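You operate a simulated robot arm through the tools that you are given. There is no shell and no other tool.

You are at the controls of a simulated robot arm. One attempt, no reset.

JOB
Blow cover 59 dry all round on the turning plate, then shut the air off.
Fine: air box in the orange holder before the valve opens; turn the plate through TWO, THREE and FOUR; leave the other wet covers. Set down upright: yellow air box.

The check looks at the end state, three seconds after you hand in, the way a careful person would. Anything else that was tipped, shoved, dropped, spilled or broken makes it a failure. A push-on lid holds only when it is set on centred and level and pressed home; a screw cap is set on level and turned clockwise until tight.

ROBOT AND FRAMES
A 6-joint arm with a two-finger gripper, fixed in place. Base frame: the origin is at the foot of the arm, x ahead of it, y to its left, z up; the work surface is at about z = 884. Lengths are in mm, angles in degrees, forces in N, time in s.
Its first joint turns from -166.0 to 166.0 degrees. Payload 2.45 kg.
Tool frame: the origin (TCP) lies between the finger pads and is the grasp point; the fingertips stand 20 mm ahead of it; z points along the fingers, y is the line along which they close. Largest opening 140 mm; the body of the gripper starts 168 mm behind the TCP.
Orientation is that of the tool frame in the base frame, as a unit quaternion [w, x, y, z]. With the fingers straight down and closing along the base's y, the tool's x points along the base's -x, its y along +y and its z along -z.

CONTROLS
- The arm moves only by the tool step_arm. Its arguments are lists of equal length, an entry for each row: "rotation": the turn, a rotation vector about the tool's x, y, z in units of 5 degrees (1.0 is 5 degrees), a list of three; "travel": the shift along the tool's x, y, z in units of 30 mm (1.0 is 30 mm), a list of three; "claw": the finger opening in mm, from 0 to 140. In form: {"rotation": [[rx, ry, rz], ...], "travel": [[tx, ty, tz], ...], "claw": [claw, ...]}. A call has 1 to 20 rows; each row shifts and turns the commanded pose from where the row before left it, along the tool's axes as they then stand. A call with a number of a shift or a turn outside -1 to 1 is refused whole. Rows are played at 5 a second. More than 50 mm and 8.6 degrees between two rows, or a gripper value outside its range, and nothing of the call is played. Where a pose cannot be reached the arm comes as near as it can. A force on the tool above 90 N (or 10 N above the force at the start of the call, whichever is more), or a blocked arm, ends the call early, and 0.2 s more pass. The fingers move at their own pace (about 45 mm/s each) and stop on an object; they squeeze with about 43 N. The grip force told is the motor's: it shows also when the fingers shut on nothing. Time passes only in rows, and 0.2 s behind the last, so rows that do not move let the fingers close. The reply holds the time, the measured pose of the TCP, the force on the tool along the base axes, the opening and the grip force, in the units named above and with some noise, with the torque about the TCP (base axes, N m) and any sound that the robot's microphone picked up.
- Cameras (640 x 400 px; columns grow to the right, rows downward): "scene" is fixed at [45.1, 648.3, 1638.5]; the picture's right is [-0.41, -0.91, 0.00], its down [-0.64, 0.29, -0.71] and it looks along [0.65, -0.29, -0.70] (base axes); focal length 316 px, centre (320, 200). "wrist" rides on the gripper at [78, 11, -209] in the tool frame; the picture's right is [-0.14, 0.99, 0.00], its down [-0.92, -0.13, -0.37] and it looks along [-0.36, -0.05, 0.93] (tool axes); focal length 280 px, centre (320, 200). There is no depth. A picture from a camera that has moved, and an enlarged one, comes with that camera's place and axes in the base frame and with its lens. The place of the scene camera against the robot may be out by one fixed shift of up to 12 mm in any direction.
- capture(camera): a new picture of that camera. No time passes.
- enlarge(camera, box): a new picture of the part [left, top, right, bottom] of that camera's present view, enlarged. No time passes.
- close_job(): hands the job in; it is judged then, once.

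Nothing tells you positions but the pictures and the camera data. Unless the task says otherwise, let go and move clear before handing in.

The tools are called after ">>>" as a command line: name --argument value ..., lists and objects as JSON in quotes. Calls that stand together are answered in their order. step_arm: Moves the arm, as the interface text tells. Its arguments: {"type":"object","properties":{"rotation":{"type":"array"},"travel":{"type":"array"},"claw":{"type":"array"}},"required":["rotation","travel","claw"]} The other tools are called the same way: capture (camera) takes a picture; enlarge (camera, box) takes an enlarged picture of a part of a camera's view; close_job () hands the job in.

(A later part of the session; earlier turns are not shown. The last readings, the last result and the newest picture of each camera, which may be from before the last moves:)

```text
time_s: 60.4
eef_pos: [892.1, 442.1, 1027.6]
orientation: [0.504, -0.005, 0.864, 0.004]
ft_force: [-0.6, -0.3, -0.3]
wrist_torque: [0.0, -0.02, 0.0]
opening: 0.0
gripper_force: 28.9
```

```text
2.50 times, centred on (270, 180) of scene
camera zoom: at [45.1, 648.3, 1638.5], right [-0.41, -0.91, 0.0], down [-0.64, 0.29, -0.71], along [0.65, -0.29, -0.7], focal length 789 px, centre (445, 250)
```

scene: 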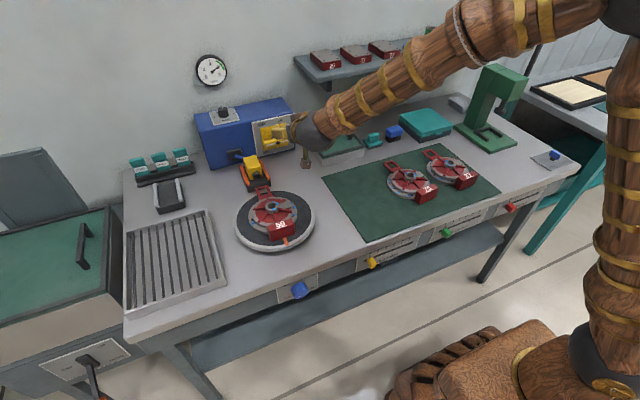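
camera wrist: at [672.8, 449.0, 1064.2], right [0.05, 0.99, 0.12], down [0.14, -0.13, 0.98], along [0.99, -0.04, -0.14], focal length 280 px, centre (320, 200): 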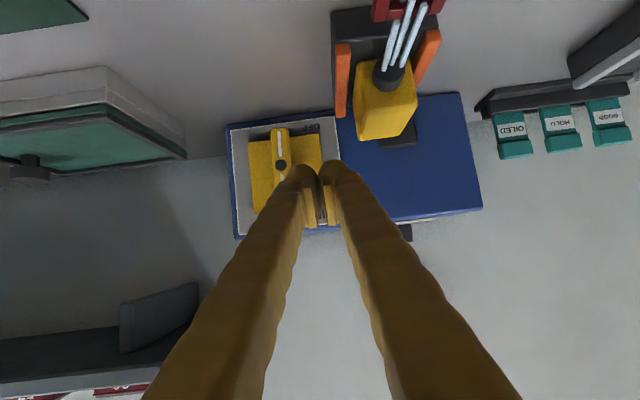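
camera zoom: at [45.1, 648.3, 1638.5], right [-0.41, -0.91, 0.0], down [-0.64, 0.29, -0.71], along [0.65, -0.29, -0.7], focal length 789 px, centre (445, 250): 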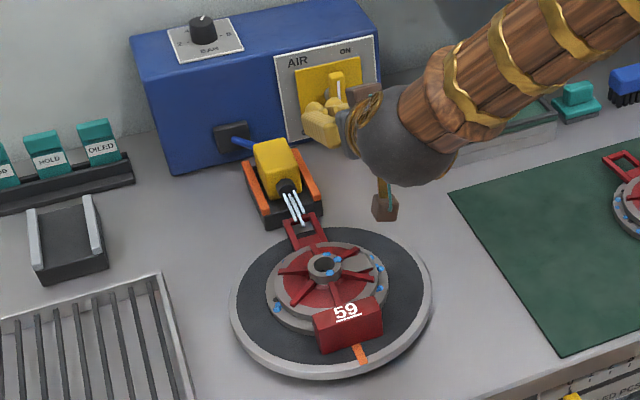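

Air is blowing on position ONE. Now I travel high and back to the front edge of the bench to reach the blue knob.

>>> step_arm --rotation '[[0, 0, 0], [0, 0, 0], [0, 0, 0], [0, 0, 0], [0, 0, 0], [0, 0, 0], [0, 0, 0], [0, 0, 0], [0, 0, 0], [0, 0, 0], [0, 0, 0], [0, 0, 0], [0, 0, 0], [0, 0, 0], [0, 0, 0], [0, 0, 0], [0, 0, 0], [0, 0, 0], [0, 0, 0]]' --travel '[[-0.86, 0, -0.5], [-0.86, 0, -0.5], [-0.86, 0, -0.5], [-0.86, 0, -0.5], [0.48, 0.163, -0.832], [0.48, 0.163, -0.832], [0.48, 0.163, -0.832], [0.48, 0.163, -0.832], [0.48, 0.163, -0.832], [0.48, 0.163, -0.832], [0.48, 0.163, -0.832], [0.48, 0.163, -0.832], [0.48, 0.163, -0.832], [0.48, 0.163, -0.832], [0.48, 0.163, -0.832], [0.48, 0.163, -0.832], [0.48, 0.163, -0.832], [0.48, 0.163, -0.832], [0, 0, 0]]' --claw '[0, 0, 0, 0, 0, 0, 0, 0, 0, 0, 0, 0, 0, 0, 0, 0, 0, 0, 0]'

>>> capture --camera "scene"

>>> capture --camera "wrist"

```text
time_s: 64.6
eef_pos: [544.1, 450.1, 1150.3]
orientation: [0.503, 0.048, 0.863, -0.02]
ft_force: [-0.2, 0.2, -0.2]
wrist_torque: [-0.06, -0.07, -0.08]
opening: 0.3
gripper_force: 29.7
stopped in row 19: the arm was blocked; the commanded pose is now the measured one
```

```text
taken
```

scene: 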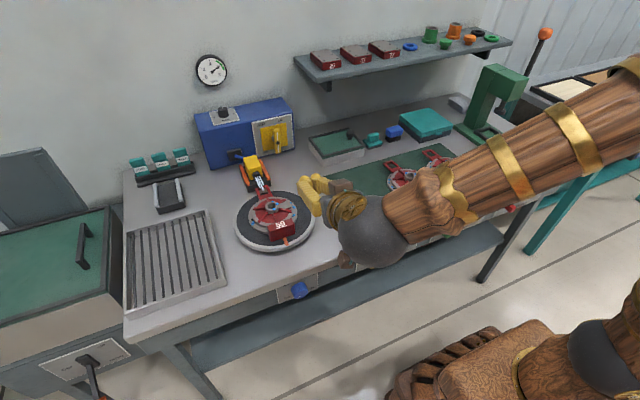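

```text
taken
camera wrist: at [325.9, 482.7, 1186.1], right [0.17, 0.98, 0.13], down [0.11, -0.15, 0.98], along [0.98, -0.15, -0.14], focal length 280 px, centre (320, 200)
```

wrist: 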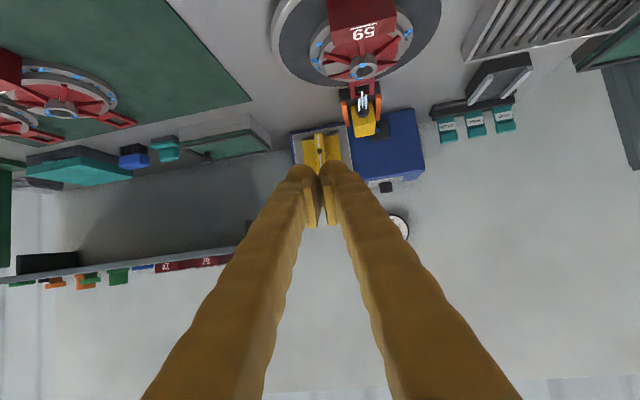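

The arm can't come that far back with a horizontal tool, so I'll work the knob from above instead: it protrudes in front of the bench edge, and I can grip it with the tool pointing down and tilt sideways. First I bring the tool back to straight down.

>>> step_arm --rotation '[[0, 1, 0], [0, 1, 0], [0, 1, 0], [0, 1, 0], [0, 1, 0], [0, 1, 0], [0, 1, 0], [0, 1, 0], [0, 1, 0], [0, 1, 0], [0, 1, 0], [0, 1, 0], [0.08, 0.04, -0.59], [0.08, 0.04, -0.59], [0, 0, 0]]' --travel '[[0, 0, 0], [0, 0, 0], [0, 0, 0], [0, 0, 0], [0, 0, 0], [0, 0, 0], [0, 0, 0], [0, 0, 0], [0, 0, 0], [0, 0, 0], [0, 0, 0], [0, 0, 0], [0, 0, 0], [0, 0, 0], [0, 0, 0]]' --claw '[0, 0, 0, 0, 0, 0, 40, 80, 100, 100, 100, 100, 100, 100, 100]'

>>> capture --camera "wrist"

>>> capture --camera "scene"

```text
time_s: 67.8
eef_pos: [537.7, 454.6, 1145.8]
orientation: [0.0, -0.008, 1.0, -0.005]
ft_force: [-0.3, -0.7, -0.2]
wrist_torque: [0.0, 0.02, 0.0]
opening: 100.0
gripper_force: 0.0
```

```text
taken
camera wrist: at [458.9, 467.2, 1355.6], right [0.12, 0.99, -0.01], down [0.92, -0.11, 0.37], along [0.37, -0.05, -0.93], focal length 280 px, centre (320, 200)
```

wrist: 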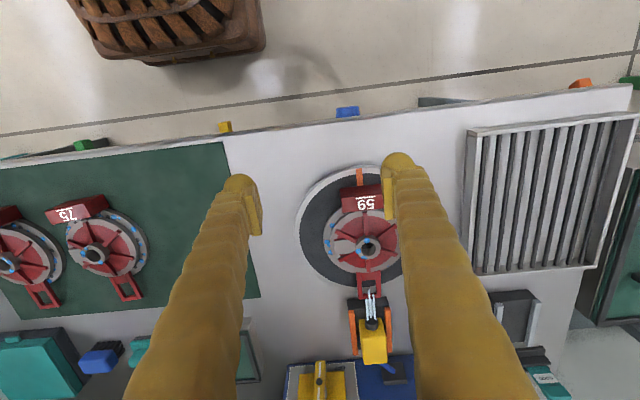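

```text
taken
```

scene: 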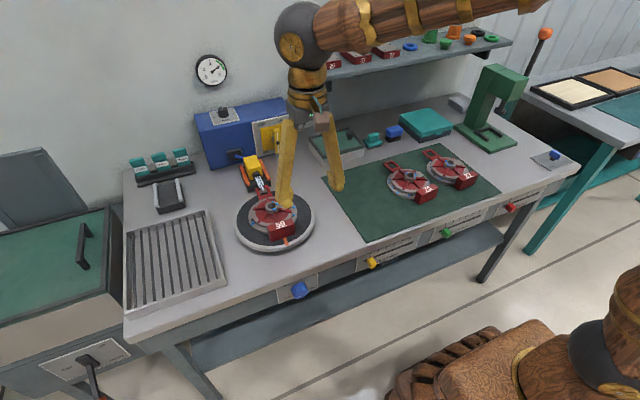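

>>> enlarge --camera "wrist" --box '[300, 85, 396, 145]'

>>> enlarge --camera "wrist" --box '[290, 160, 450, 320]'

```text
6.67 times, centred on (348, 115) of wrist
camera zoom: at [458.9, 467.2, 1355.6], right [0.12, 0.99, -0.01], down [0.92, -0.11, 0.37], along [0.37, -0.05, -0.93], focal length 1869 px, centre (133, 767)
```

zoom: 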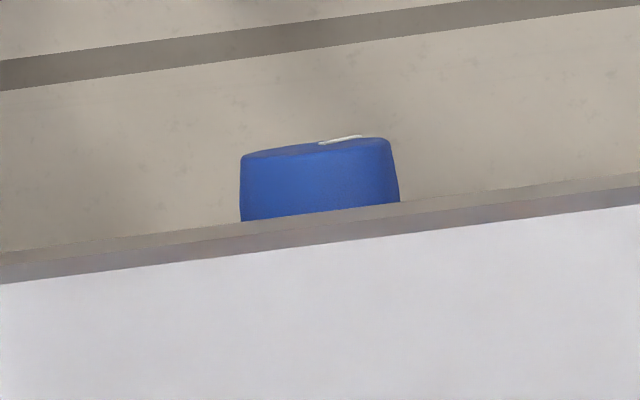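

```text
2.50 times, centred on (370, 240) of wrist
camera zoom: at [458.9, 467.2, 1355.6], right [0.12, 0.99, -0.01], down [0.92, -0.11, 0.37], along [0.37, -0.05, -0.93], focal length 701 px, centre (195, 100)
```

zoom: 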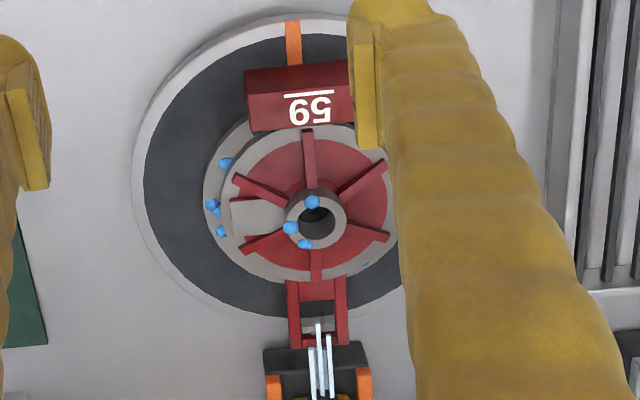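

>>> enlarge --camera "scene" --box '[284, 276, 316, 304]'

>>> enlarge --camera "scene" --box '[250, 250, 346, 310]'

```text
14.29 times, centred on (300, 290) of scene
camera zoom: at [45.1, 648.3, 1638.5], right [-0.41, -0.91, 0.0], down [-0.64, 0.29, -0.71], along [0.65, -0.29, -0.7], focal length 4508 px, centre (606, -1086)
```

zoom: 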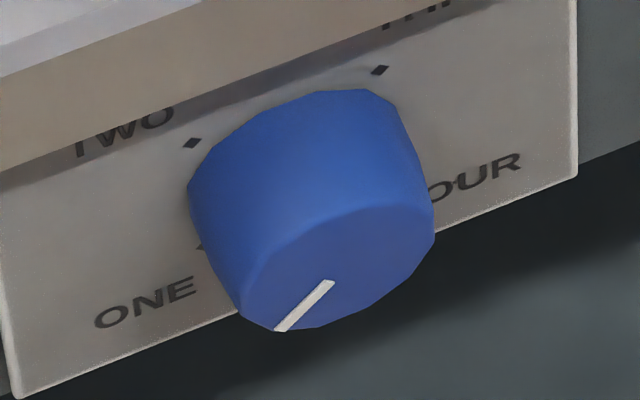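

```text
6.67 times, centred on (298, 280) of scene
camera zoom: at [45.1, 648.3, 1638.5], right [-0.41, -0.91, 0.0], down [-0.64, 0.29, -0.71], along [0.65, -0.29, -0.7], focal length 2104 px, centre (467, -333)
```

zoom: 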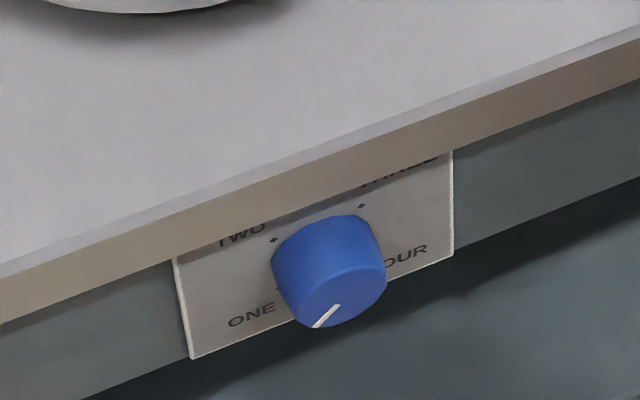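

The knob's axis is at about y=512, z≈780, with its front face at x≈500, just under the bench lip. I tilt the tool 30° and go to a point in front of and above it for a close look.

>>> step_arm --rotation '[[-0.02, -1, 0.03], [-0.02, -1, 0.03], [-0.02, -1, 0.03], [-0.02, -1, 0.03], [-0.02, -1, 0.03], [-0.02, -1, 0.03], [0, 0, 0], [0, 0, 0], [0, 0, 0], [0, 0, 0], [0, 0, 0], [0, 0, 0], [0, 0, 0], [0, 0, 0]]' --travel '[[0, 0, 0], [0, 0, 0], [0, 0, 0], [0, 0, 0], [0, 0, 0], [0, 0, 0], [0.752, 0.271, 0.369], [0.752, 0.271, 0.369], [0.752, 0.271, 0.369], [0.752, 0.271, 0.369], [0.752, 0.271, 0.369], [0.752, 0.271, 0.369], [0.752, 0.271, 0.369], [0, 0, 0]]' --claw '[100, 100, 100, 100, 100, 100, 100, 100, 100, 100, 100, 100, 100, 100]'

>>> capture --camera "wrist"

>>> capture --camera "scene"

```text
time_s: 71.0
eef_pos: [433.7, 502.0, 1066.0]
orientation: [0.282, 0.013, 0.958, 0.047]
ft_force: [0.3, 0.0, 0.9]
wrist_torque: [-0.01, 0.01, -0.04]
opening: 100.2
gripper_force: 0.0
stopped in row 14: the arm was blocked; the commanded pose is now the measured one
```

```text
taken
camera wrist: at [256.2, 499.5, 1200.3], right [0.11, 0.98, 0.17], down [0.58, -0.2, 0.79], along [0.81, 0.01, -0.59], focal length 280 px, centre (320, 200)
```

wrist: 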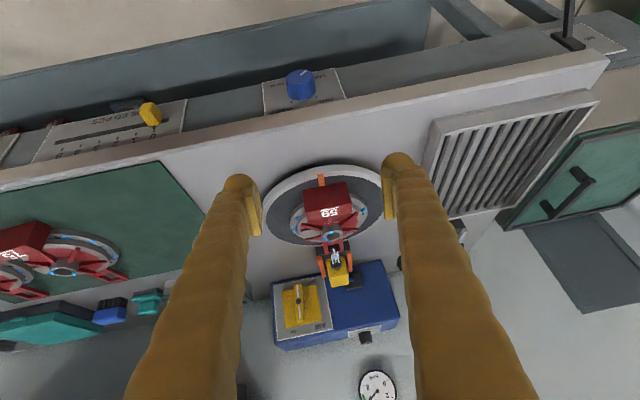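

```text
taken
```

scene: 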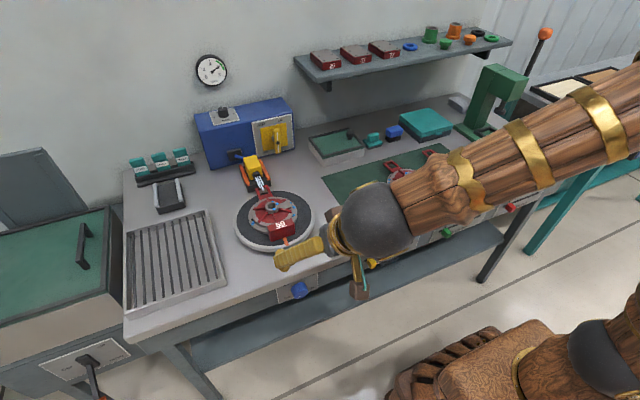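

The arm blocks again near this roll angle; leaning the tool to the right (turning it clockwise about the knob's axis) should free the wrist. I rotate that way by 40° here, well clear of everything.

>>> step_arm --rotation '[[-0.866, 0, 0.5], [-0.866, 0, 0.5], [-0.866, 0, 0.5], [-0.866, 0, 0.5], [-0.866, 0, 0.5], [-0.866, 0, 0.5], [-0.866, 0, 0.5], [-0.866, 0, 0.5], [0, 0, 0]]' --travel '[[0, 0, 0], [0, 0, 0], [0, 0, 0], [0, 0, 0], [0, 0, 0], [0, 0, 0], [0, 0, 0], [0, 0, 0], [0, 0, 0]]' --claw '[80, 80, 80, 80, 80, 80, 80, 80, 80]'

>>> capture --camera "scene"

>>> capture --camera "wrist"

```text
time_s: 73.0
eef_pos: [408.5, 499.1, 1042.4]
orientation: [0.221, 0.071, 0.926, 0.298]
ft_force: [-0.1, 0.2, -0.1]
wrist_torque: [0.01, 0.03, 0.02]
opening: 79.9
gripper_force: 0.0
out of reach, approached as far as the arm can: row 7, 8
```

```text
taken
```

scene: 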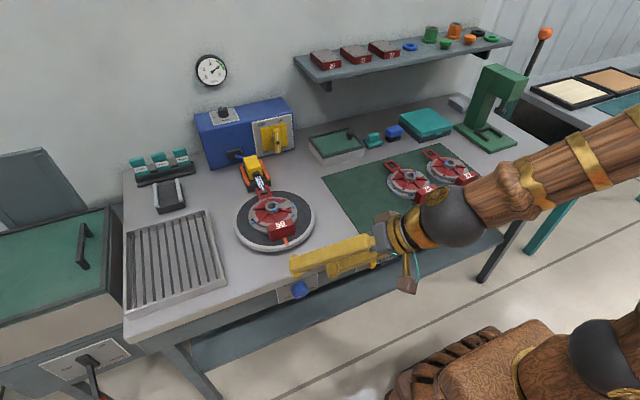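

```text
taken
camera wrist: at [245.2, 419.6, 1172.2], right [0.12, 0.77, 0.63], down [0.66, -0.54, 0.53], along [0.75, 0.35, -0.57], focal length 280 px, centre (320, 200)
```

wrist: 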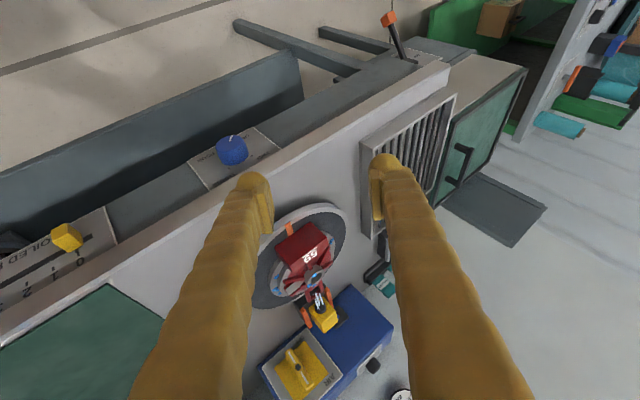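

Now the pose is clean (leaning right 36°, tilted 27°). I enlarge the knob from this viewpoint to fix its position.

>>> enlarge --camera "wrist" --box '[184, 110, 280, 200]'

>>> enlarge --camera "wrist" --box '[240, 200, 368, 340]'

```text
4.44 times, centred on (232, 155) of wrist
camera zoom: at [245.2, 419.6, 1172.2], right [0.12, 0.77, 0.63], down [0.66, -0.54, 0.53], along [0.75, 0.35, -0.57], focal length 1246 px, centre (711, 400)
```

zoom: 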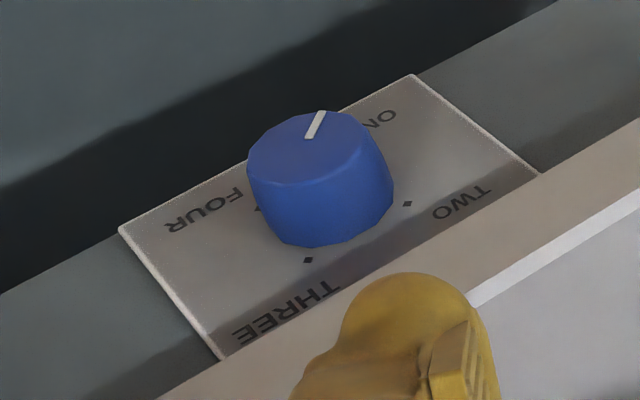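

```text
2.86 times, centred on (304, 270) of wrist
camera zoom: at [245.2, 419.6, 1172.2], right [0.12, 0.77, 0.63], down [0.66, -0.54, 0.53], along [0.75, 0.35, -0.57], focal length 801 px, centre (366, 0)
```

zoom: 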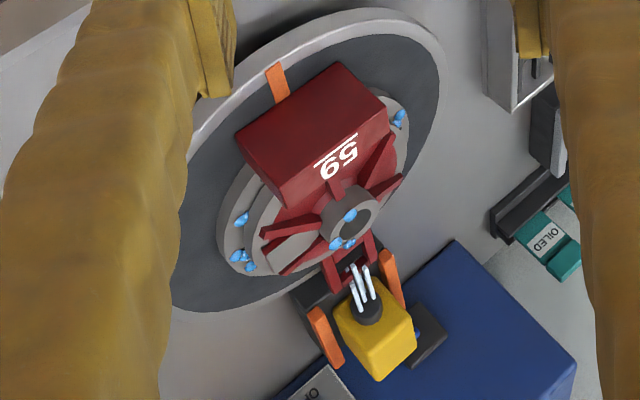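

The four marks sit at 90° steps around the knob, whose axis is at y≈512.6, z≈779, spanning x 500–530. I move down to a stand-off point along the tool axis in front of it.

>>> step_arm --rotation '[[0, 0, 0], [0, 0, 0], [0, 0, 0], [0, 0, 0], [0, 0, 0], [0, 0, 0], [0, 0, 0], [0, 0, 0], [0, 0, 0]]' --travel '[[0.075, -0.593, 0.537], [0.075, -0.593, 0.537], [0.075, -0.593, 0.537], [0.075, -0.593, 0.537], [0.075, -0.593, 0.537], [0.075, -0.593, 0.537], [0.075, -0.593, 0.537], [0.075, -0.593, 0.537], [0, 0, 0]]' --claw '[76, 76, 76, 76, 76, 76, 76, 76, 76]'

>>> capture --camera "wrist"

>>> capture --camera "scene"

```text
time_s: 75.0
eef_pos: [448.6, 529.1, 887.6]
orientation: [0.194, 0.068, 0.909, 0.362]
ft_force: [0.3, -0.1, 0.3]
wrist_torque: [0.0, 0.0, -0.01]
opening: 75.9
gripper_force: 0.0
out of reach, approached as far as the arm can: row 1, 2, 5, 6, 7, 8
```

```text
taken
camera wrist: at [294.6, 424.4, 1011.4], right [0.11, 0.68, 0.72], down [0.7, -0.57, 0.43], along [0.71, 0.46, -0.54], focal length 280 px, centre (320, 200)
```

wrist: 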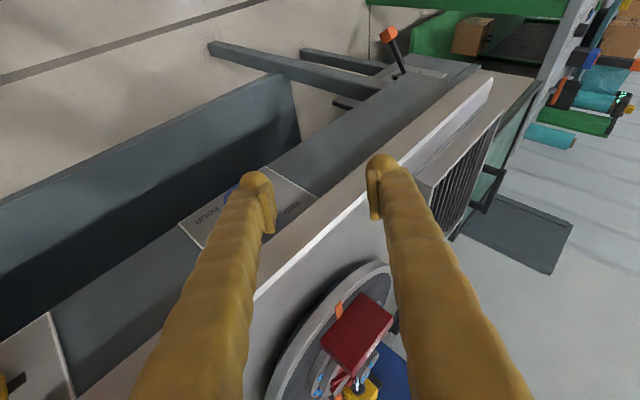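

```text
taken
```

scene: 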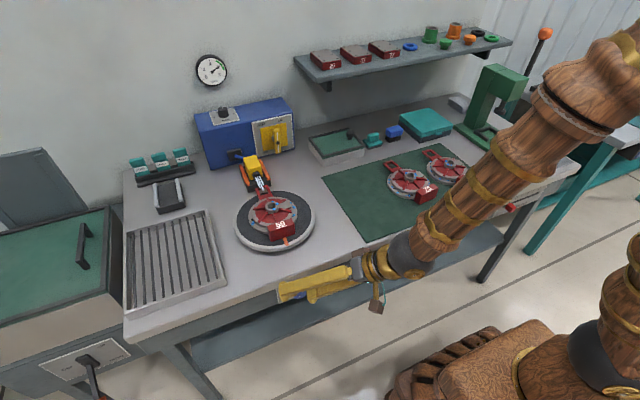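

The arm reached its inner limit leaning right, so I'll instead lean the tool to the left of the knob, where the wrist stays further out. First a still row to see where the command stands.

>>> step_arm --rotation '[[0, 0, 0]]' --travel '[[0, 0, -0.5]]' --claw '[76]'

```text
time_s: 75.4
eef_pos: [448.5, 522.5, 900.9]
orientation: [0.192, 0.067, 0.909, 0.363]
ft_force: [0.2, 1.1, 0.0]
wrist_torque: [-0.02, 0.01, -0.01]
opening: 76.0
gripper_force: 0.0
out of reach, approached as far as the arm can: row 1
```

>>> step_arm --rotation '[[0, 0, 0], [0, 0, 0], [0, 0, 0], [0, 0, 0], [0, 0, 0]]' --travel '[[-0.167, 0.813, -0.34], [-0.167, 0.813, -0.34], [-0.167, 0.813, -0.34], [-0.167, 0.813, -0.34], [0, 0, 0]]' --claw '[76, 76, 76, 76, 76]'

```text
time_s: 76.6
eef_pos: [445.8, 560.7, 1000.5]
orientation: [0.194, 0.068, 0.909, 0.363]
ft_force: [0.1, 0.4, 0.1]
wrist_torque: [0.0, 0.0, 0.01]
opening: 75.8
gripper_force: 0.0
```

>>> step_arm --rotation '[[0.912, 0.02, -0.4], [0.912, 0.02, -0.4], [0.912, 0.02, -0.4], [0.912, 0.02, -0.4], [0.912, 0.02, -0.4], [0.912, 0.02, -0.4], [0.912, 0.02, -0.4], [0.912, 0.02, -0.4], [0.912, 0.02, -0.4], [0.912, 0.02, -0.4], [0.912, 0.02, -0.4], [0.912, 0.02, -0.4], [0, 0, 0]]' --travel '[[-0.152, 0, 0.067], [-0.152, 0, 0.067], [-0.152, 0, 0.067], [-0.152, 0, 0.067], [-0.152, 0, 0.067], [-0.152, 0, 0.067], [-0.152, 0, 0.067], [-0.152, 0, 0.067], [-0.152, 0, 0.067], [-0.152, 0, 0.067], [-0.152, 0, 0.067], [-0.152, 0, 0.067], [0, 0, 0]]' --claw '[76, 76, 76, 76, 76, 76, 76, 76, 76, 76, 76, 76, 76]'

>>> capture --camera "scene"

```text
time_s: 79.4
eef_pos: [508.4, 560.9, 1003.0]
orientation: [0.201, -0.039, 0.969, -0.137]
ft_force: [0.3, -0.1, 0.7]
wrist_torque: [-0.01, -0.01, 0.03]
opening: 75.9
gripper_force: 0.0
```

```text
taken
```

scene: 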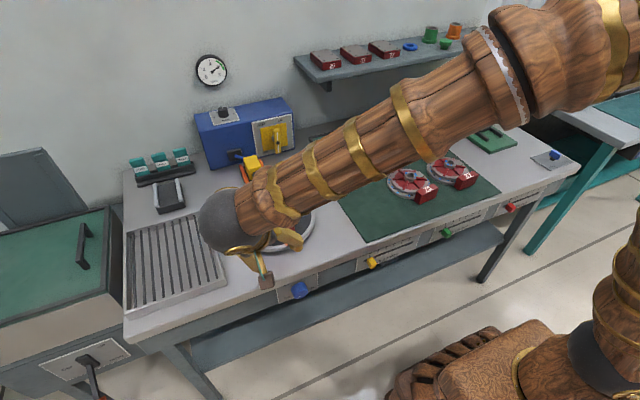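

That works. I continue leaning left to about 60° and look at the knob from there.

>>> step_arm --rotation '[[0.912, 0.02, -0.4], [0.912, 0.02, -0.4], [0.912, 0.02, -0.4], [0.912, 0.02, -0.4], [0.912, 0.02, -0.4], [0.912, 0.02, -0.4], [0.912, 0.02, -0.4], [0.912, 0.02, -0.4], [0, 0, 0]]' --travel '[[0.152, 0, -0.067], [0.152, 0, -0.067], [0.152, 0, -0.067], [0.152, 0, -0.067], [0.152, 0, -0.067], [0.152, 0, -0.067], [0.152, 0, -0.067], [0.152, 0, -0.067], [0, 0, 0]]' --claw '[76, 76, 76, 76, 76, 76, 76, 76, 76]'

>>> capture --camera "wrist"

>>> capture --camera "scene"

```text
time_s: 81.4
eef_pos: [468.8, 560.5, 1003.0]
orientation: [0.175, -0.106, 0.864, -0.459]
ft_force: [-0.1, 0.0, 0.5]
wrist_torque: [0.0, -0.02, 0.02]
opening: 75.9
gripper_force: 0.0
```

```text
taken
camera wrist: at [313.8, 698.2, 1086.2], right [0.11, 0.6, -0.79], down [0.7, 0.52, 0.49], along [0.71, -0.61, -0.36], focal length 280 px, centre (320, 200)
```

wrist: 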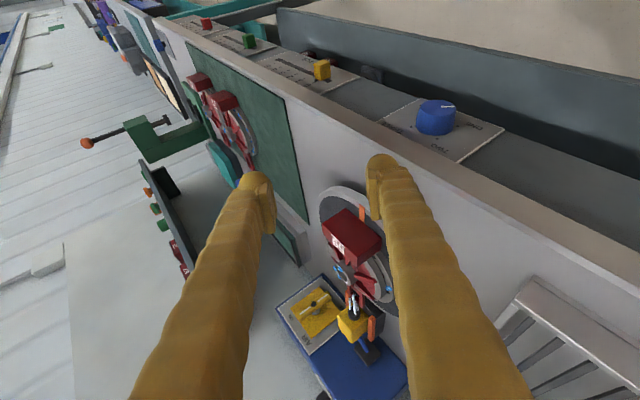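

```text
taken
```

scene: 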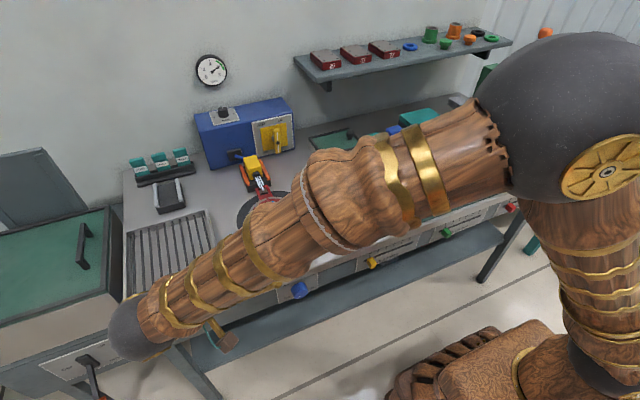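

>>> enlarge --camera "wrist" --box '[376, 80, 520, 170]'

>>> enlarge --camera "wrist" --box '[300, 180, 420, 340]'

```text
4.44 times, centred on (448, 125) of wrist
camera zoom: at [313.8, 698.2, 1086.2], right [0.11, 0.6, -0.79], down [0.7, 0.52, 0.49], along [0.71, -0.61, -0.36], focal length 1246 px, centre (-249, 533)
```

zoom: 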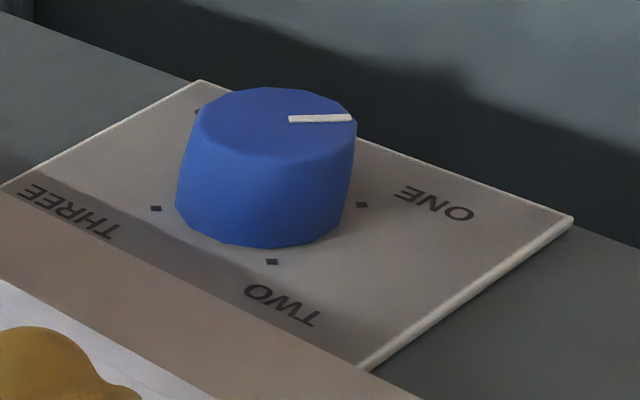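

```text
2.50 times, centred on (360, 260) of wrist
camera zoom: at [313.8, 698.2, 1086.2], right [0.11, 0.6, -0.79], down [0.7, 0.52, 0.49], along [0.71, -0.61, -0.36], focal length 701 px, centre (220, 50)
```

zoom: 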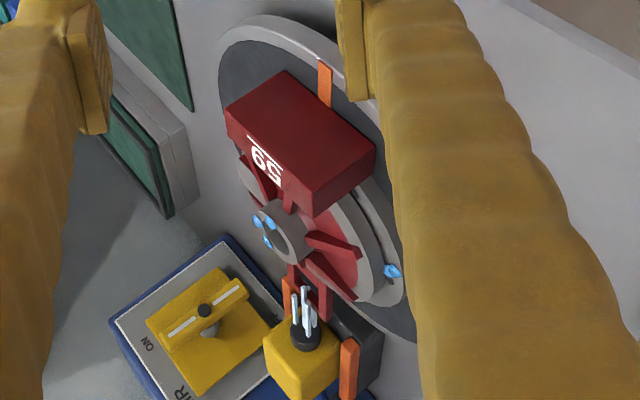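

The knob's axis is at y≈511, z≈785, from x=499 to 526. I move to the stand-off 100 mm back along the tool axis.

>>> step_arm --rotation '[[0, 0, 0], [0, 0, 0], [0, 0, 0], [0, 0, 0], [0, 0, 0], [0, 0, 0], [0, 0, 0], [0, 0, 0]]' --travel '[[0.164, 0.73, 0.297], [0.164, 0.73, 0.297], [0.164, 0.73, 0.297], [0.164, 0.73, 0.297], [0.164, 0.73, 0.297], [0.164, 0.73, 0.297], [0.164, 0.73, 0.297], [0, 0, 0]]' --claw '[70, 70, 70, 70, 70, 70, 70, 70]'

>>> capture --camera "wrist"

>>> capture --camera "scene"

```text
time_s: 83.2
eef_pos: [459.3, 584.6, 835.8]
orientation: [0.175, -0.105, 0.864, -0.459]
ft_force: [0.8, -0.6, -0.2]
wrist_torque: [-0.03, 0.0, -0.03]
opening: 70.2
gripper_force: 0.0
```

```text
taken
camera wrist: at [305.0, 722.2, 919.9], right [0.1, 0.6, -0.79], down [0.7, 0.52, 0.49], along [0.71, -0.61, -0.36], focal length 280 px, centre (320, 200)
```

wrist: 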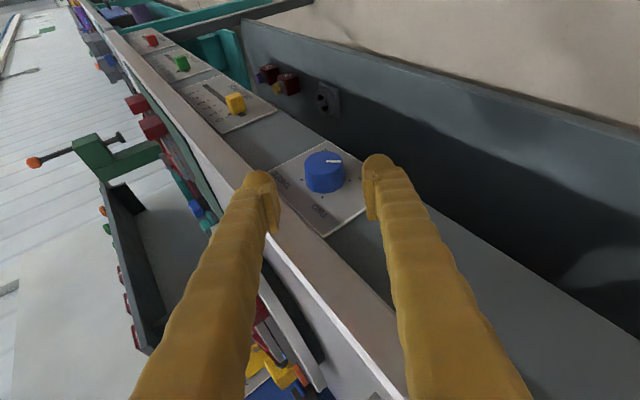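

```text
taken
```

scene: 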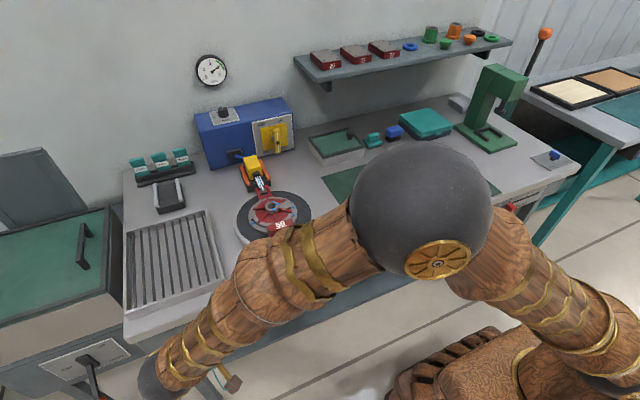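

>>> enlarge --camera "wrist" --box '[256, 120, 400, 240]'

```text
3.33 times, centred on (328, 180) of wrist
camera zoom: at [305.0, 722.2, 919.9], right [0.1, 0.6, -0.79], down [0.7, 0.52, 0.49], along [0.71, -0.61, -0.36], focal length 935 px, centre (293, 267)
```

zoom: 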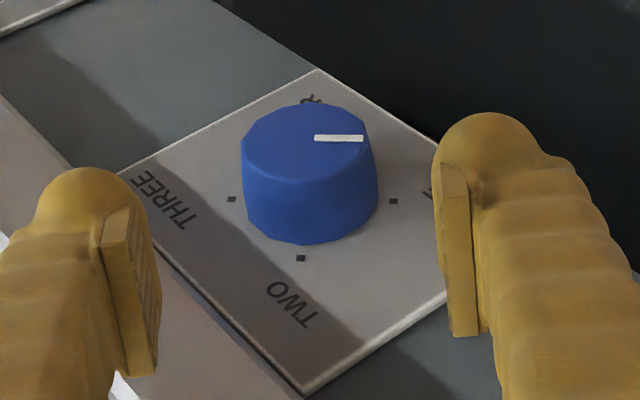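

Alignment is good. I advance along the tool axis onto the knob.

>>> step_arm --rotation '[[0, 0, 0], [0, 0, 0], [0, 0, 0], [0, 0, 0], [0, 0, 0], [0, 0, 0]]' --travel '[[0, 0.04, 0.66], [0, 0, 0.66], [0, 0, 0.66], [0, 0, 0.66], [0, 0, 0.64], [0, 0, 0]]' --claw '[70, 70, 70, 70, 70, 70]'

>>> capture --camera "wrist"

```text
time_s: 84.6
eef_pos: [495.2, 511.7, 784.0]
orientation: [0.175, -0.105, 0.865, -0.458]
ft_force: [0.1, 0.6, 0.3]
wrist_torque: [0.01, 0.0, 0.0]
opening: 70.0
gripper_force: 0.1
```

```text
taken
camera wrist: at [341.9, 648.4, 867.9], right [0.1, 0.6, -0.79], down [0.7, 0.52, 0.49], along [0.71, -0.61, -0.36], focal length 280 px, centre (320, 200)
```

wrist: 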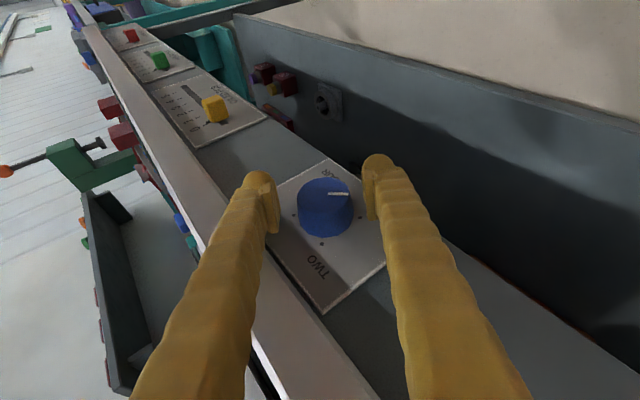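

>>> step_arm --rotation '[[0, 0, 0], [0, 0, 0], [0, 0, 0], [0, 0, 0], [0, 0, 0]]' --travel '[[-0.09, 0, 0.04], [0, 0, 0], [0, 0, 0], [0, 0, 0], [0, 0, 0]]' --claw '[70, 56, 44, 30, 20]'

>>> enlarge --camera "wrist" --box '[220, 130, 420, 290]'

```text
time_s: 85.8
eef_pos: [500.4, 511.3, 781.0]
orientation: [0.176, -0.106, 0.865, -0.459]
ft_force: [4.1, 16.7, -31.2]
wrist_torque: [0.12, 0.05, 0.02]
opening: 46.4
gripper_force: 26.7
```

```text
2.50 times, centred on (320, 210) of wrist
camera zoom: at [344.7, 649.6, 866.8], right [0.1, 0.6, -0.79], down [0.7, 0.52, 0.49], along [0.71, -0.61, -0.37], focal length 701 px, centre (320, 175)
```

zoom: 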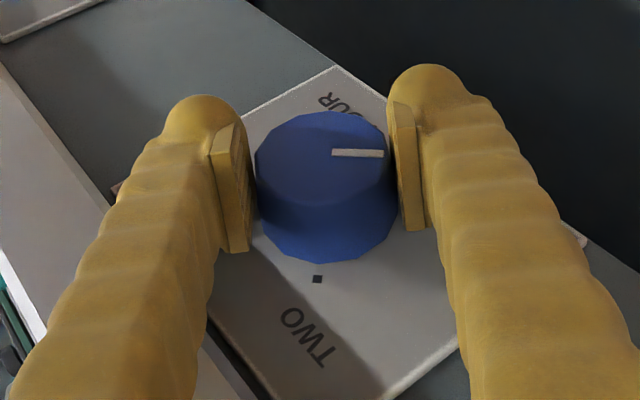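

The left finger touched first; I shift 2 mm to centre on the knob and finish closing.

>>> step_arm --rotation '[[0, 0, 0], [0, 0, 0], [0, 0, 0]]' --travel '[[0, 0.05, 0], [0, 0, 0], [0, 0, 0]]' --claw '[20, 20, 20]'

```text
time_s: 86.6
eef_pos: [500.1, 512.9, 782.4]
orientation: [0.175, -0.106, 0.864, -0.46]
ft_force: [17.6, -0.9, -37.3]
wrist_torque: [0.08, -0.12, -0.12]
opening: 45.3
gripper_force: 45.1
```

>>> step_arm --rotation '[[0, 0, 0], [0, 0, 0], [0, 0, 0]]' --travel '[[0, 0.05, 0.03], [0, 0, 0], [0, 0, 0]]' --claw '[20, 20, 20]'

```text
time_s: 87.4
eef_pos: [497.8, 512.7, 782.2]
orientation: [0.174, -0.105, 0.864, -0.46]
ft_force: [-10.0, -24.0, -7.1]
wrist_torque: [-0.06, -0.01, -0.52]
opening: 45.4
gripper_force: 44.5
```

Grip is firm. I begin turning clockwise, 20° first, watching forces.

>>> step_arm --rotation '[[-0.914, -0.02, 0.4], [-0.914, -0.02, 0.4], [-0.914, -0.02, 0.4], [-0.914, -0.02, 0.4], [0, 0, 0]]' --travel '[[0, 0, 0], [0, 0, 0], [0, 0, 0], [0, 0, 0], [0, 0, 0]]' --claw '[20, 20, 20, 20, 20]'

>>> enlarge --camera "wrist" --box '[220, 130, 420, 290]'

```text
time_s: 88.6
eef_pos: [500.1, 512.1, 782.9]
orientation: [0.19, -0.072, 0.931, -0.304]
ft_force: [-37.5, -65.2, 42.3]
wrist_torque: [-0.24, -0.76, -1.57]
opening: 45.7
gripper_force: 44.8
```

```text
2.50 times, centred on (320, 210) of wrist
camera zoom: at [345.5, 613.9, 908.0], right [0.11, 0.83, -0.54], down [0.7, 0.33, 0.64], along [0.71, -0.45, -0.55], focal length 701 px, centre (320, 175)
```

zoom: 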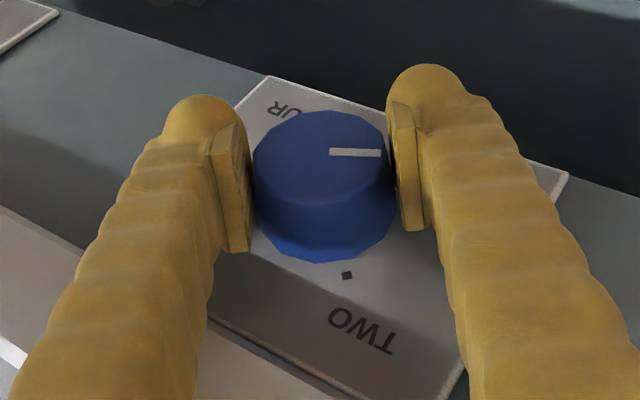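

The knob follows (pointer fixed relative to the fingers). Side load grew to 86 N, so I relieve it by shifting the tool along the force before continuing.

>>> step_arm --rotation '[[0, 0, 0], [0, 0, 0], [0, 0, 0]]' --travel '[[0.025, -0.06, -0.008], [0.025, -0.06, -0.008], [0, 0, 0]]' --claw '[20, 20, 20]'

```text
time_s: 89.4
eef_pos: [499.7, 511.1, 783.2]
orientation: [0.19, -0.074, 0.931, -0.302]
ft_force: [7.9, -35.1, -4.3]
wrist_torque: [-0.07, -0.24, -0.39]
opening: 45.5
gripper_force: 45.1
```

>>> step_arm --rotation '[[0, 0, 0], [-0.914, -0.02, 0.4], [-0.914, -0.02, 0.4], [-0.914, -0.02, 0.4], [0, 0, 0]]' --travel '[[0.008, -0.04, 0.018], [0, 0, 0], [0, 0, 0], [0, 0, 0], [0, 0, 0]]' --claw '[20, 20, 20, 20, 20]'

```text
time_s: 90.6
eef_pos: [500.1, 511.4, 782.6]
orientation: [0.199, -0.047, 0.963, -0.177]
ft_force: [12.0, 8.1, -15.0]
wrist_torque: [0.07, -0.12, -0.25]
opening: 45.3
gripper_force: 45.3
```

>>> step_arm --rotation '[[-0.914, -0.02, 0.4], [-0.914, -0.02, 0.4], [-0.914, -0.02, 0.4], [-0.914, -0.02, 0.4], [0, 0, 0]]' --travel '[[0, 0, 0], [0, 0, 0], [0, 0, 0], [0, 0, 0], [0, 0, 0]]' --claw '[20, 20, 20, 20, 20]'

>>> enlarge --camera "wrist" --box '[220, 130, 420, 290]'

>>> capture --camera "scene"

```text
time_s: 91.8
eef_pos: [499.2, 511.3, 783.2]
orientation: [0.204, -0.011, 0.979, -0.008]
ft_force: [0.0, 6.4, -10.5]
wrist_torque: [0.04, 0.29, -0.14]
opening: 45.6
gripper_force: 44.5
```

```text
2.50 times, centred on (320, 210) of wrist
camera zoom: at [345.0, 521.5, 944.9], right [0.11, 0.99, 0.03], down [0.7, -0.1, 0.71], along [0.71, -0.05, -0.71], focal length 701 px, centre (320, 175)
```

zoom: 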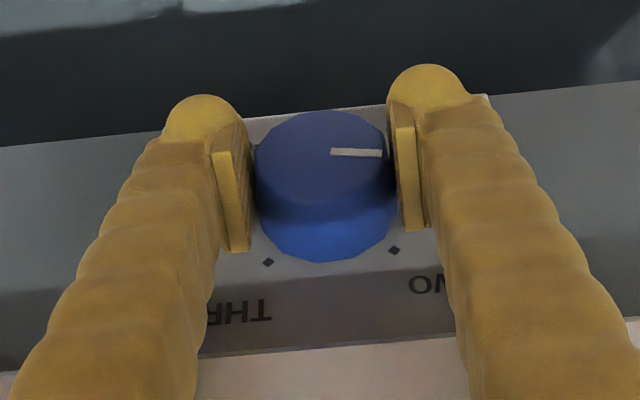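

```text
taken
```

scene: 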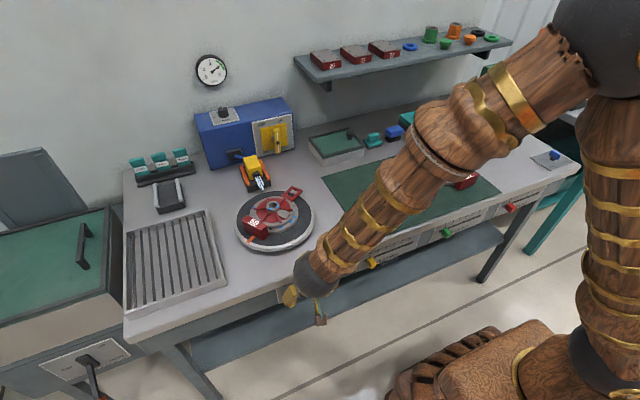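

The plate turns along with the knob. I carry on towards TWO.

>>> step_arm --rotation '[[-0.914, -0.02, 0.4], [-0.914, -0.02, 0.4], [-0.914, -0.02, 0.4], [-0.914, -0.02, 0.4], [0, 0, 0]]' --travel '[[0, 0, 0], [0, 0, 0], [0, 0, 0], [0, 0, 0], [0, 0, 0]]' --claw '[20, 20, 20, 20, 20]'

```text
time_s: 93.0
eef_pos: [496.8, 509.1, 786.9]
orientation: [0.199, 0.022, 0.971, 0.132]
ft_force: [-24.4, -80.6, -23.1]
wrist_torque: [-0.58, 0.66, -1.32]
opening: 45.6
gripper_force: 45.3
out of reach, approached as far as the arm can: row 4
```

The arm's reach limit comes at about +15° lean (72° turned so far). I open the fingers without leaving, and will swing back and re-grip.

>>> step_arm --rotation '[[0, 0, 0], [0, 0, 0], [0, 0, 0]]' --travel '[[0, 0, 0], [0, 0, 0], [0, 0, 0]]' --claw '[52, 66, 68]'

>>> enlarge --camera "wrist" --box '[220, 130, 420, 290]'

>>> enlarge --camera "scene" --box '[220, 150, 340, 260]'

```text
time_s: 93.8
eef_pos: [500.7, 513.4, 790.7]
orientation: [0.202, 0.019, 0.97, 0.135]
ft_force: [0.8, -0.4, -0.3]
wrist_torque: [0.01, 0.01, 0.01]
opening: 68.1
gripper_force: 0.0
```

```text
2.50 times, centred on (320, 210) of wrist
camera zoom: at [345.7, 478.8, 948.3], right [0.11, 0.94, 0.32], down [0.7, -0.3, 0.65], along [0.7, 0.15, -0.69], focal length 701 px, centre (320, 175)
```

zoom: 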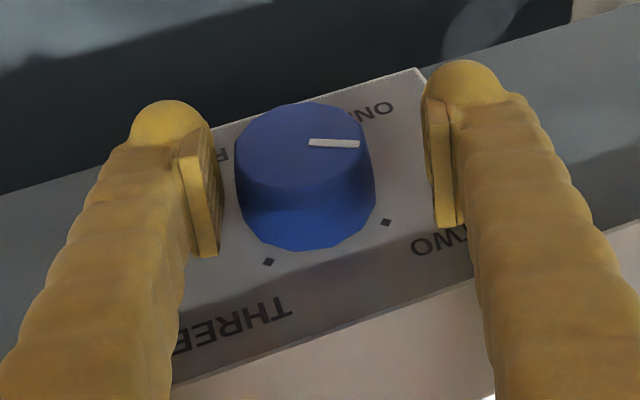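

```text
3.64 times, centred on (280, 205) of scene
camera zoom: at [45.1, 648.3, 1638.5], right [-0.41, -0.91, 0.0], down [-0.64, 0.29, -0.71], along [0.65, -0.29, -0.7], focal length 1148 px, centre (466, 182)
```

zoom: 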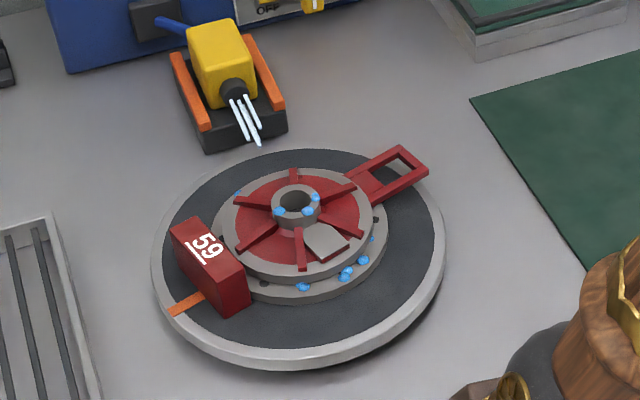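

The plate has turned about 72° so far. I swing the open fingers back around the knob to re-grip.

>>> step_arm --rotation '[[0.914, 0.02, -0.4], [0.914, 0.02, -0.4], [0.914, 0.02, -0.4], [0.914, 0.02, -0.4], [0.914, 0.02, -0.4], [0.914, 0.02, -0.4], [0.914, 0.02, -0.4], [0.914, 0.02, -0.4], [0.914, 0.02, -0.4], [0.914, 0.02, -0.4], [0.914, 0.02, -0.4], [0, 0, 0]]' --travel '[[0, 0, 0], [0.13, -0.127, 0.17], [0, 0, 0], [0, 0, 0], [0, 0, 0], [0, 0, 0], [0, 0, 0], [0, 0, 0], [0, 0, 0], [0, 0, 0], [0, 0, 0], [0, 0, 0]]' --claw '[68, 68, 68, 68, 68, 68, 68, 68, 68, 68, 68, 68]'

>>> enlarge --camera "wrist" --box '[220, 130, 420, 290]'

```text
time_s: 94.3
eef_pos: [499.7, 517.5, 784.8]
orientation: [0.211, -0.021, 0.974, 0.082]
ft_force: [-9.3, -2.9, -1.7]
wrist_torque: [0.06, 0.18, -0.47]
opening: 70.2
gripper_force: 1.5
stopped in row 2: the force on the tool passed its limit at 112 N (the readings are from after the stop); the commanded pose is now the measured one
```

```text
2.50 times, centred on (320, 210) of wrist
camera zoom: at [342.8, 493.2, 944.3], right [0.05, 0.98, 0.21], down [0.7, -0.18, 0.69], along [0.71, 0.11, -0.69], focal length 701 px, centre (320, 175)
```

zoom: 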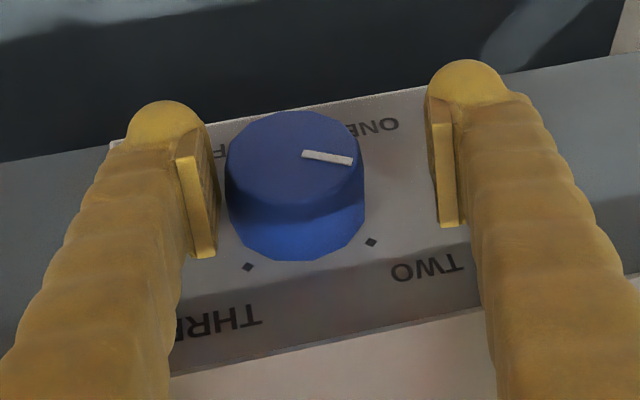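

The force limit tripped because the left finger met the knob. I shift the tool to centre on the knob and straighten its yaw.

>>> step_arm --rotation '[[0, 0, 0], [0, 0, 0.45], [0, 0, 0.5], [0, 0, 0]]' --travel '[[0.05, -0.106, -0.02], [0.047, -0.106, -0.023], [0, 0, 0], [0, 0, 0]]' --claw '[70, 70, 70, 70]'

>>> enlarge --camera "wrist" --box '[220, 130, 420, 290]'

>>> enlarge --camera "scene" --box '[220, 150, 340, 260]'

```text
time_s: 95.3
eef_pos: [496.5, 511.6, 785.8]
orientation: [0.207, 0.019, 0.974, 0.091]
ft_force: [-0.3, 1.2, -0.2]
wrist_torque: [-0.03, 0.0, -0.03]
opening: 70.2
gripper_force: 0.0
```

```text
2.50 times, centred on (320, 210) of wrist
camera zoom: at [340.8, 493.1, 945.3], right [0.13, 0.96, 0.24], down [0.69, -0.26, 0.68], along [0.71, 0.08, -0.7], focal length 701 px, centre (320, 175)
```

zoom: 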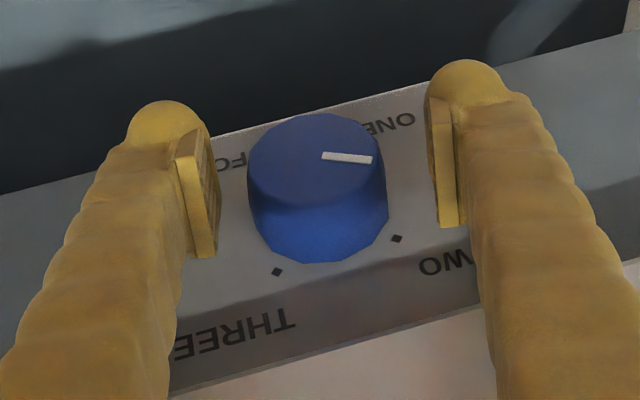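

```text
3.64 times, centred on (280, 205) of scene
camera zoom: at [45.1, 648.3, 1638.5], right [-0.41, -0.91, 0.0], down [-0.64, 0.29, -0.71], along [0.65, -0.29, -0.7], focal length 1148 px, centre (466, 182)
```

zoom: 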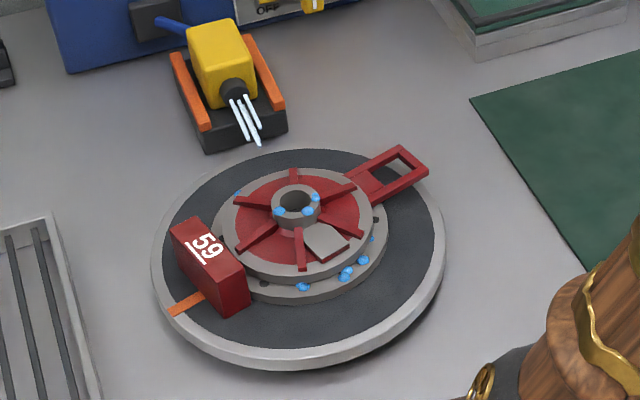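

Plate unchanged, knob centred between the fingers. Now I swing back by 45° around the knob's axis.

>>> step_arm --rotation '[[0.914, 0, -0.407], [0.914, 0, -0.407], [0.914, 0, -0.407], [0.914, 0, -0.407], [0.914, 0, -0.407], [0.914, 0, -0.407], [0.914, 0, -0.407], [0.914, 0, -0.407], [0.914, 0, -0.407], [0, 0, 0]]' --travel '[[0, 0, 0], [0, 0, 0], [0, 0, 0], [0, 0, 0], [0, 0, 0], [0, 0, 0], [0, 0, 0], [0, 0, 0], [0, 0, 0], [0, 0, 0]]' --claw '[70, 70, 70, 70, 70, 70, 70, 70, 70, 70]'

>>> enlarge --camera "wrist" --box '[220, 130, 420, 290]'

```text
time_s: 97.5
eef_pos: [496.3, 512.6, 785.1]
orientation: [0.199, -0.061, 0.934, -0.289]
ft_force: [0.0, 0.8, 0.0]
wrist_torque: [-0.03, 0.0, -0.05]
opening: 69.8
gripper_force: 0.1
```

```text
2.50 times, centred on (320, 210) of wrist
camera zoom: at [340.8, 610.6, 911.6], right [0.13, 0.85, -0.51], down [0.69, 0.3, 0.66], along [0.71, -0.44, -0.55], focal length 701 px, centre (320, 175)
```

zoom: 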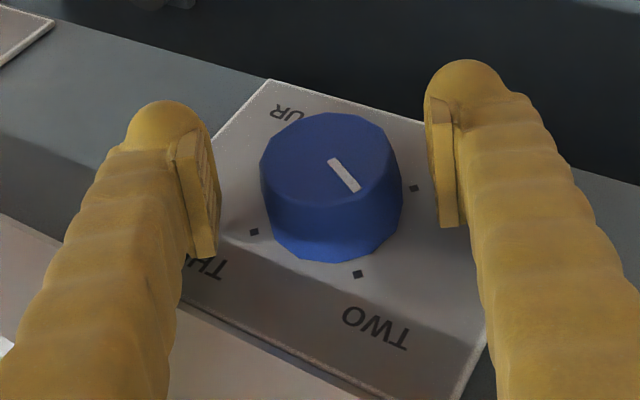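

>>> step_arm --rotation '[[0.914, 0, -0.407], [0.914, 0, -0.407], [0.914, 0, -0.407], [0.914, 0, -0.407], [0.914, 0, -0.407], [0.914, 0, -0.407], [0.914, 0, -0.407], [0.914, 0, -0.407], [0, 0, 0]]' --travel '[[-0.04, 0.05, 0.06], [0, 0, 0], [0, 0, 0], [0, 0, 0], [0, 0, 0], [0, 0, 0], [0, 0, 0], [0, 0, 0], [0, 0, 0]]' --claw '[70, 70, 70, 70, 70, 70, 70, 70, 70]'

>>> enlarge --camera "wrist" --box '[220, 130, 420, 290]'

>>> capture --camera "scene"

```text
time_s: 99.5
eef_pos: [498.5, 512.5, 783.3]
orientation: [0.165, -0.125, 0.779, -0.592]
ft_force: [-2.0, -5.2, -9.8]
wrist_torque: [0.43, -0.06, -0.07]
opening: 64.3
gripper_force: 0.1
```

```text
2.50 times, centred on (320, 210) of wrist
camera zoom: at [343.1, 668.7, 816.5], right [0.13, 0.32, -0.94], down [0.69, 0.65, 0.32], along [0.71, -0.69, -0.14], focal length 701 px, centre (320, 175)
```

zoom: 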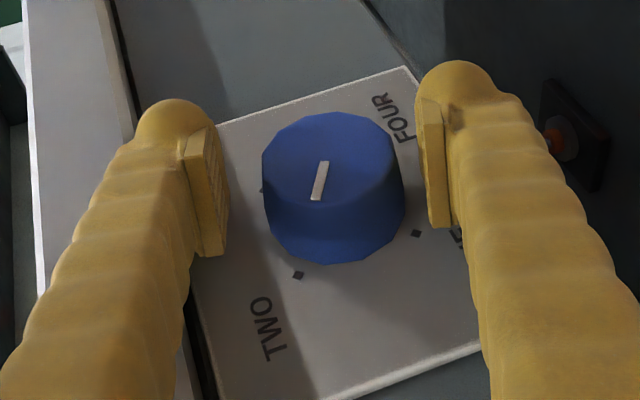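

```text
taken
```

scene: 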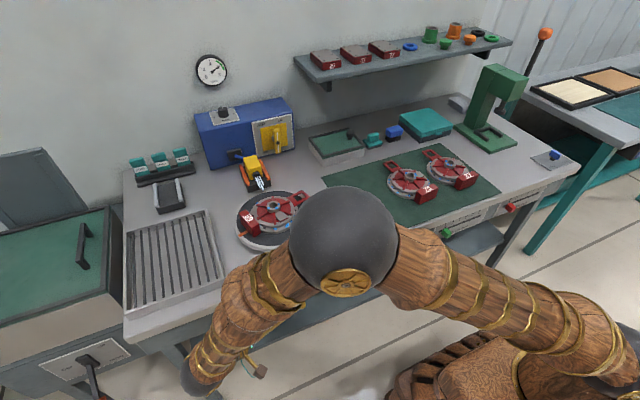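

The upper finger grazes the bench lip at this opening, so I narrow the opening and close on the knob here.

>>> step_arm --rotation '[[0, 0, 0], [0, 0, 0], [0, 0, 0], [0, 0, 0], [0, 0, 0]]' --travel '[[0, 0, 0], [0, 0.05, 0], [0, 0, 0], [0, 0, 0], [0, 0, 0]]' --claw '[58, 50, 40, 20, 20]'

```text
time_s: 100.7
eef_pos: [498.9, 512.6, 781.0]
orientation: [0.166, -0.126, 0.779, -0.591]
ft_force: [2.5, 6.0, -21.6]
wrist_torque: [0.08, 0.21, 0.15]
opening: 45.8
gripper_force: 40.0
```

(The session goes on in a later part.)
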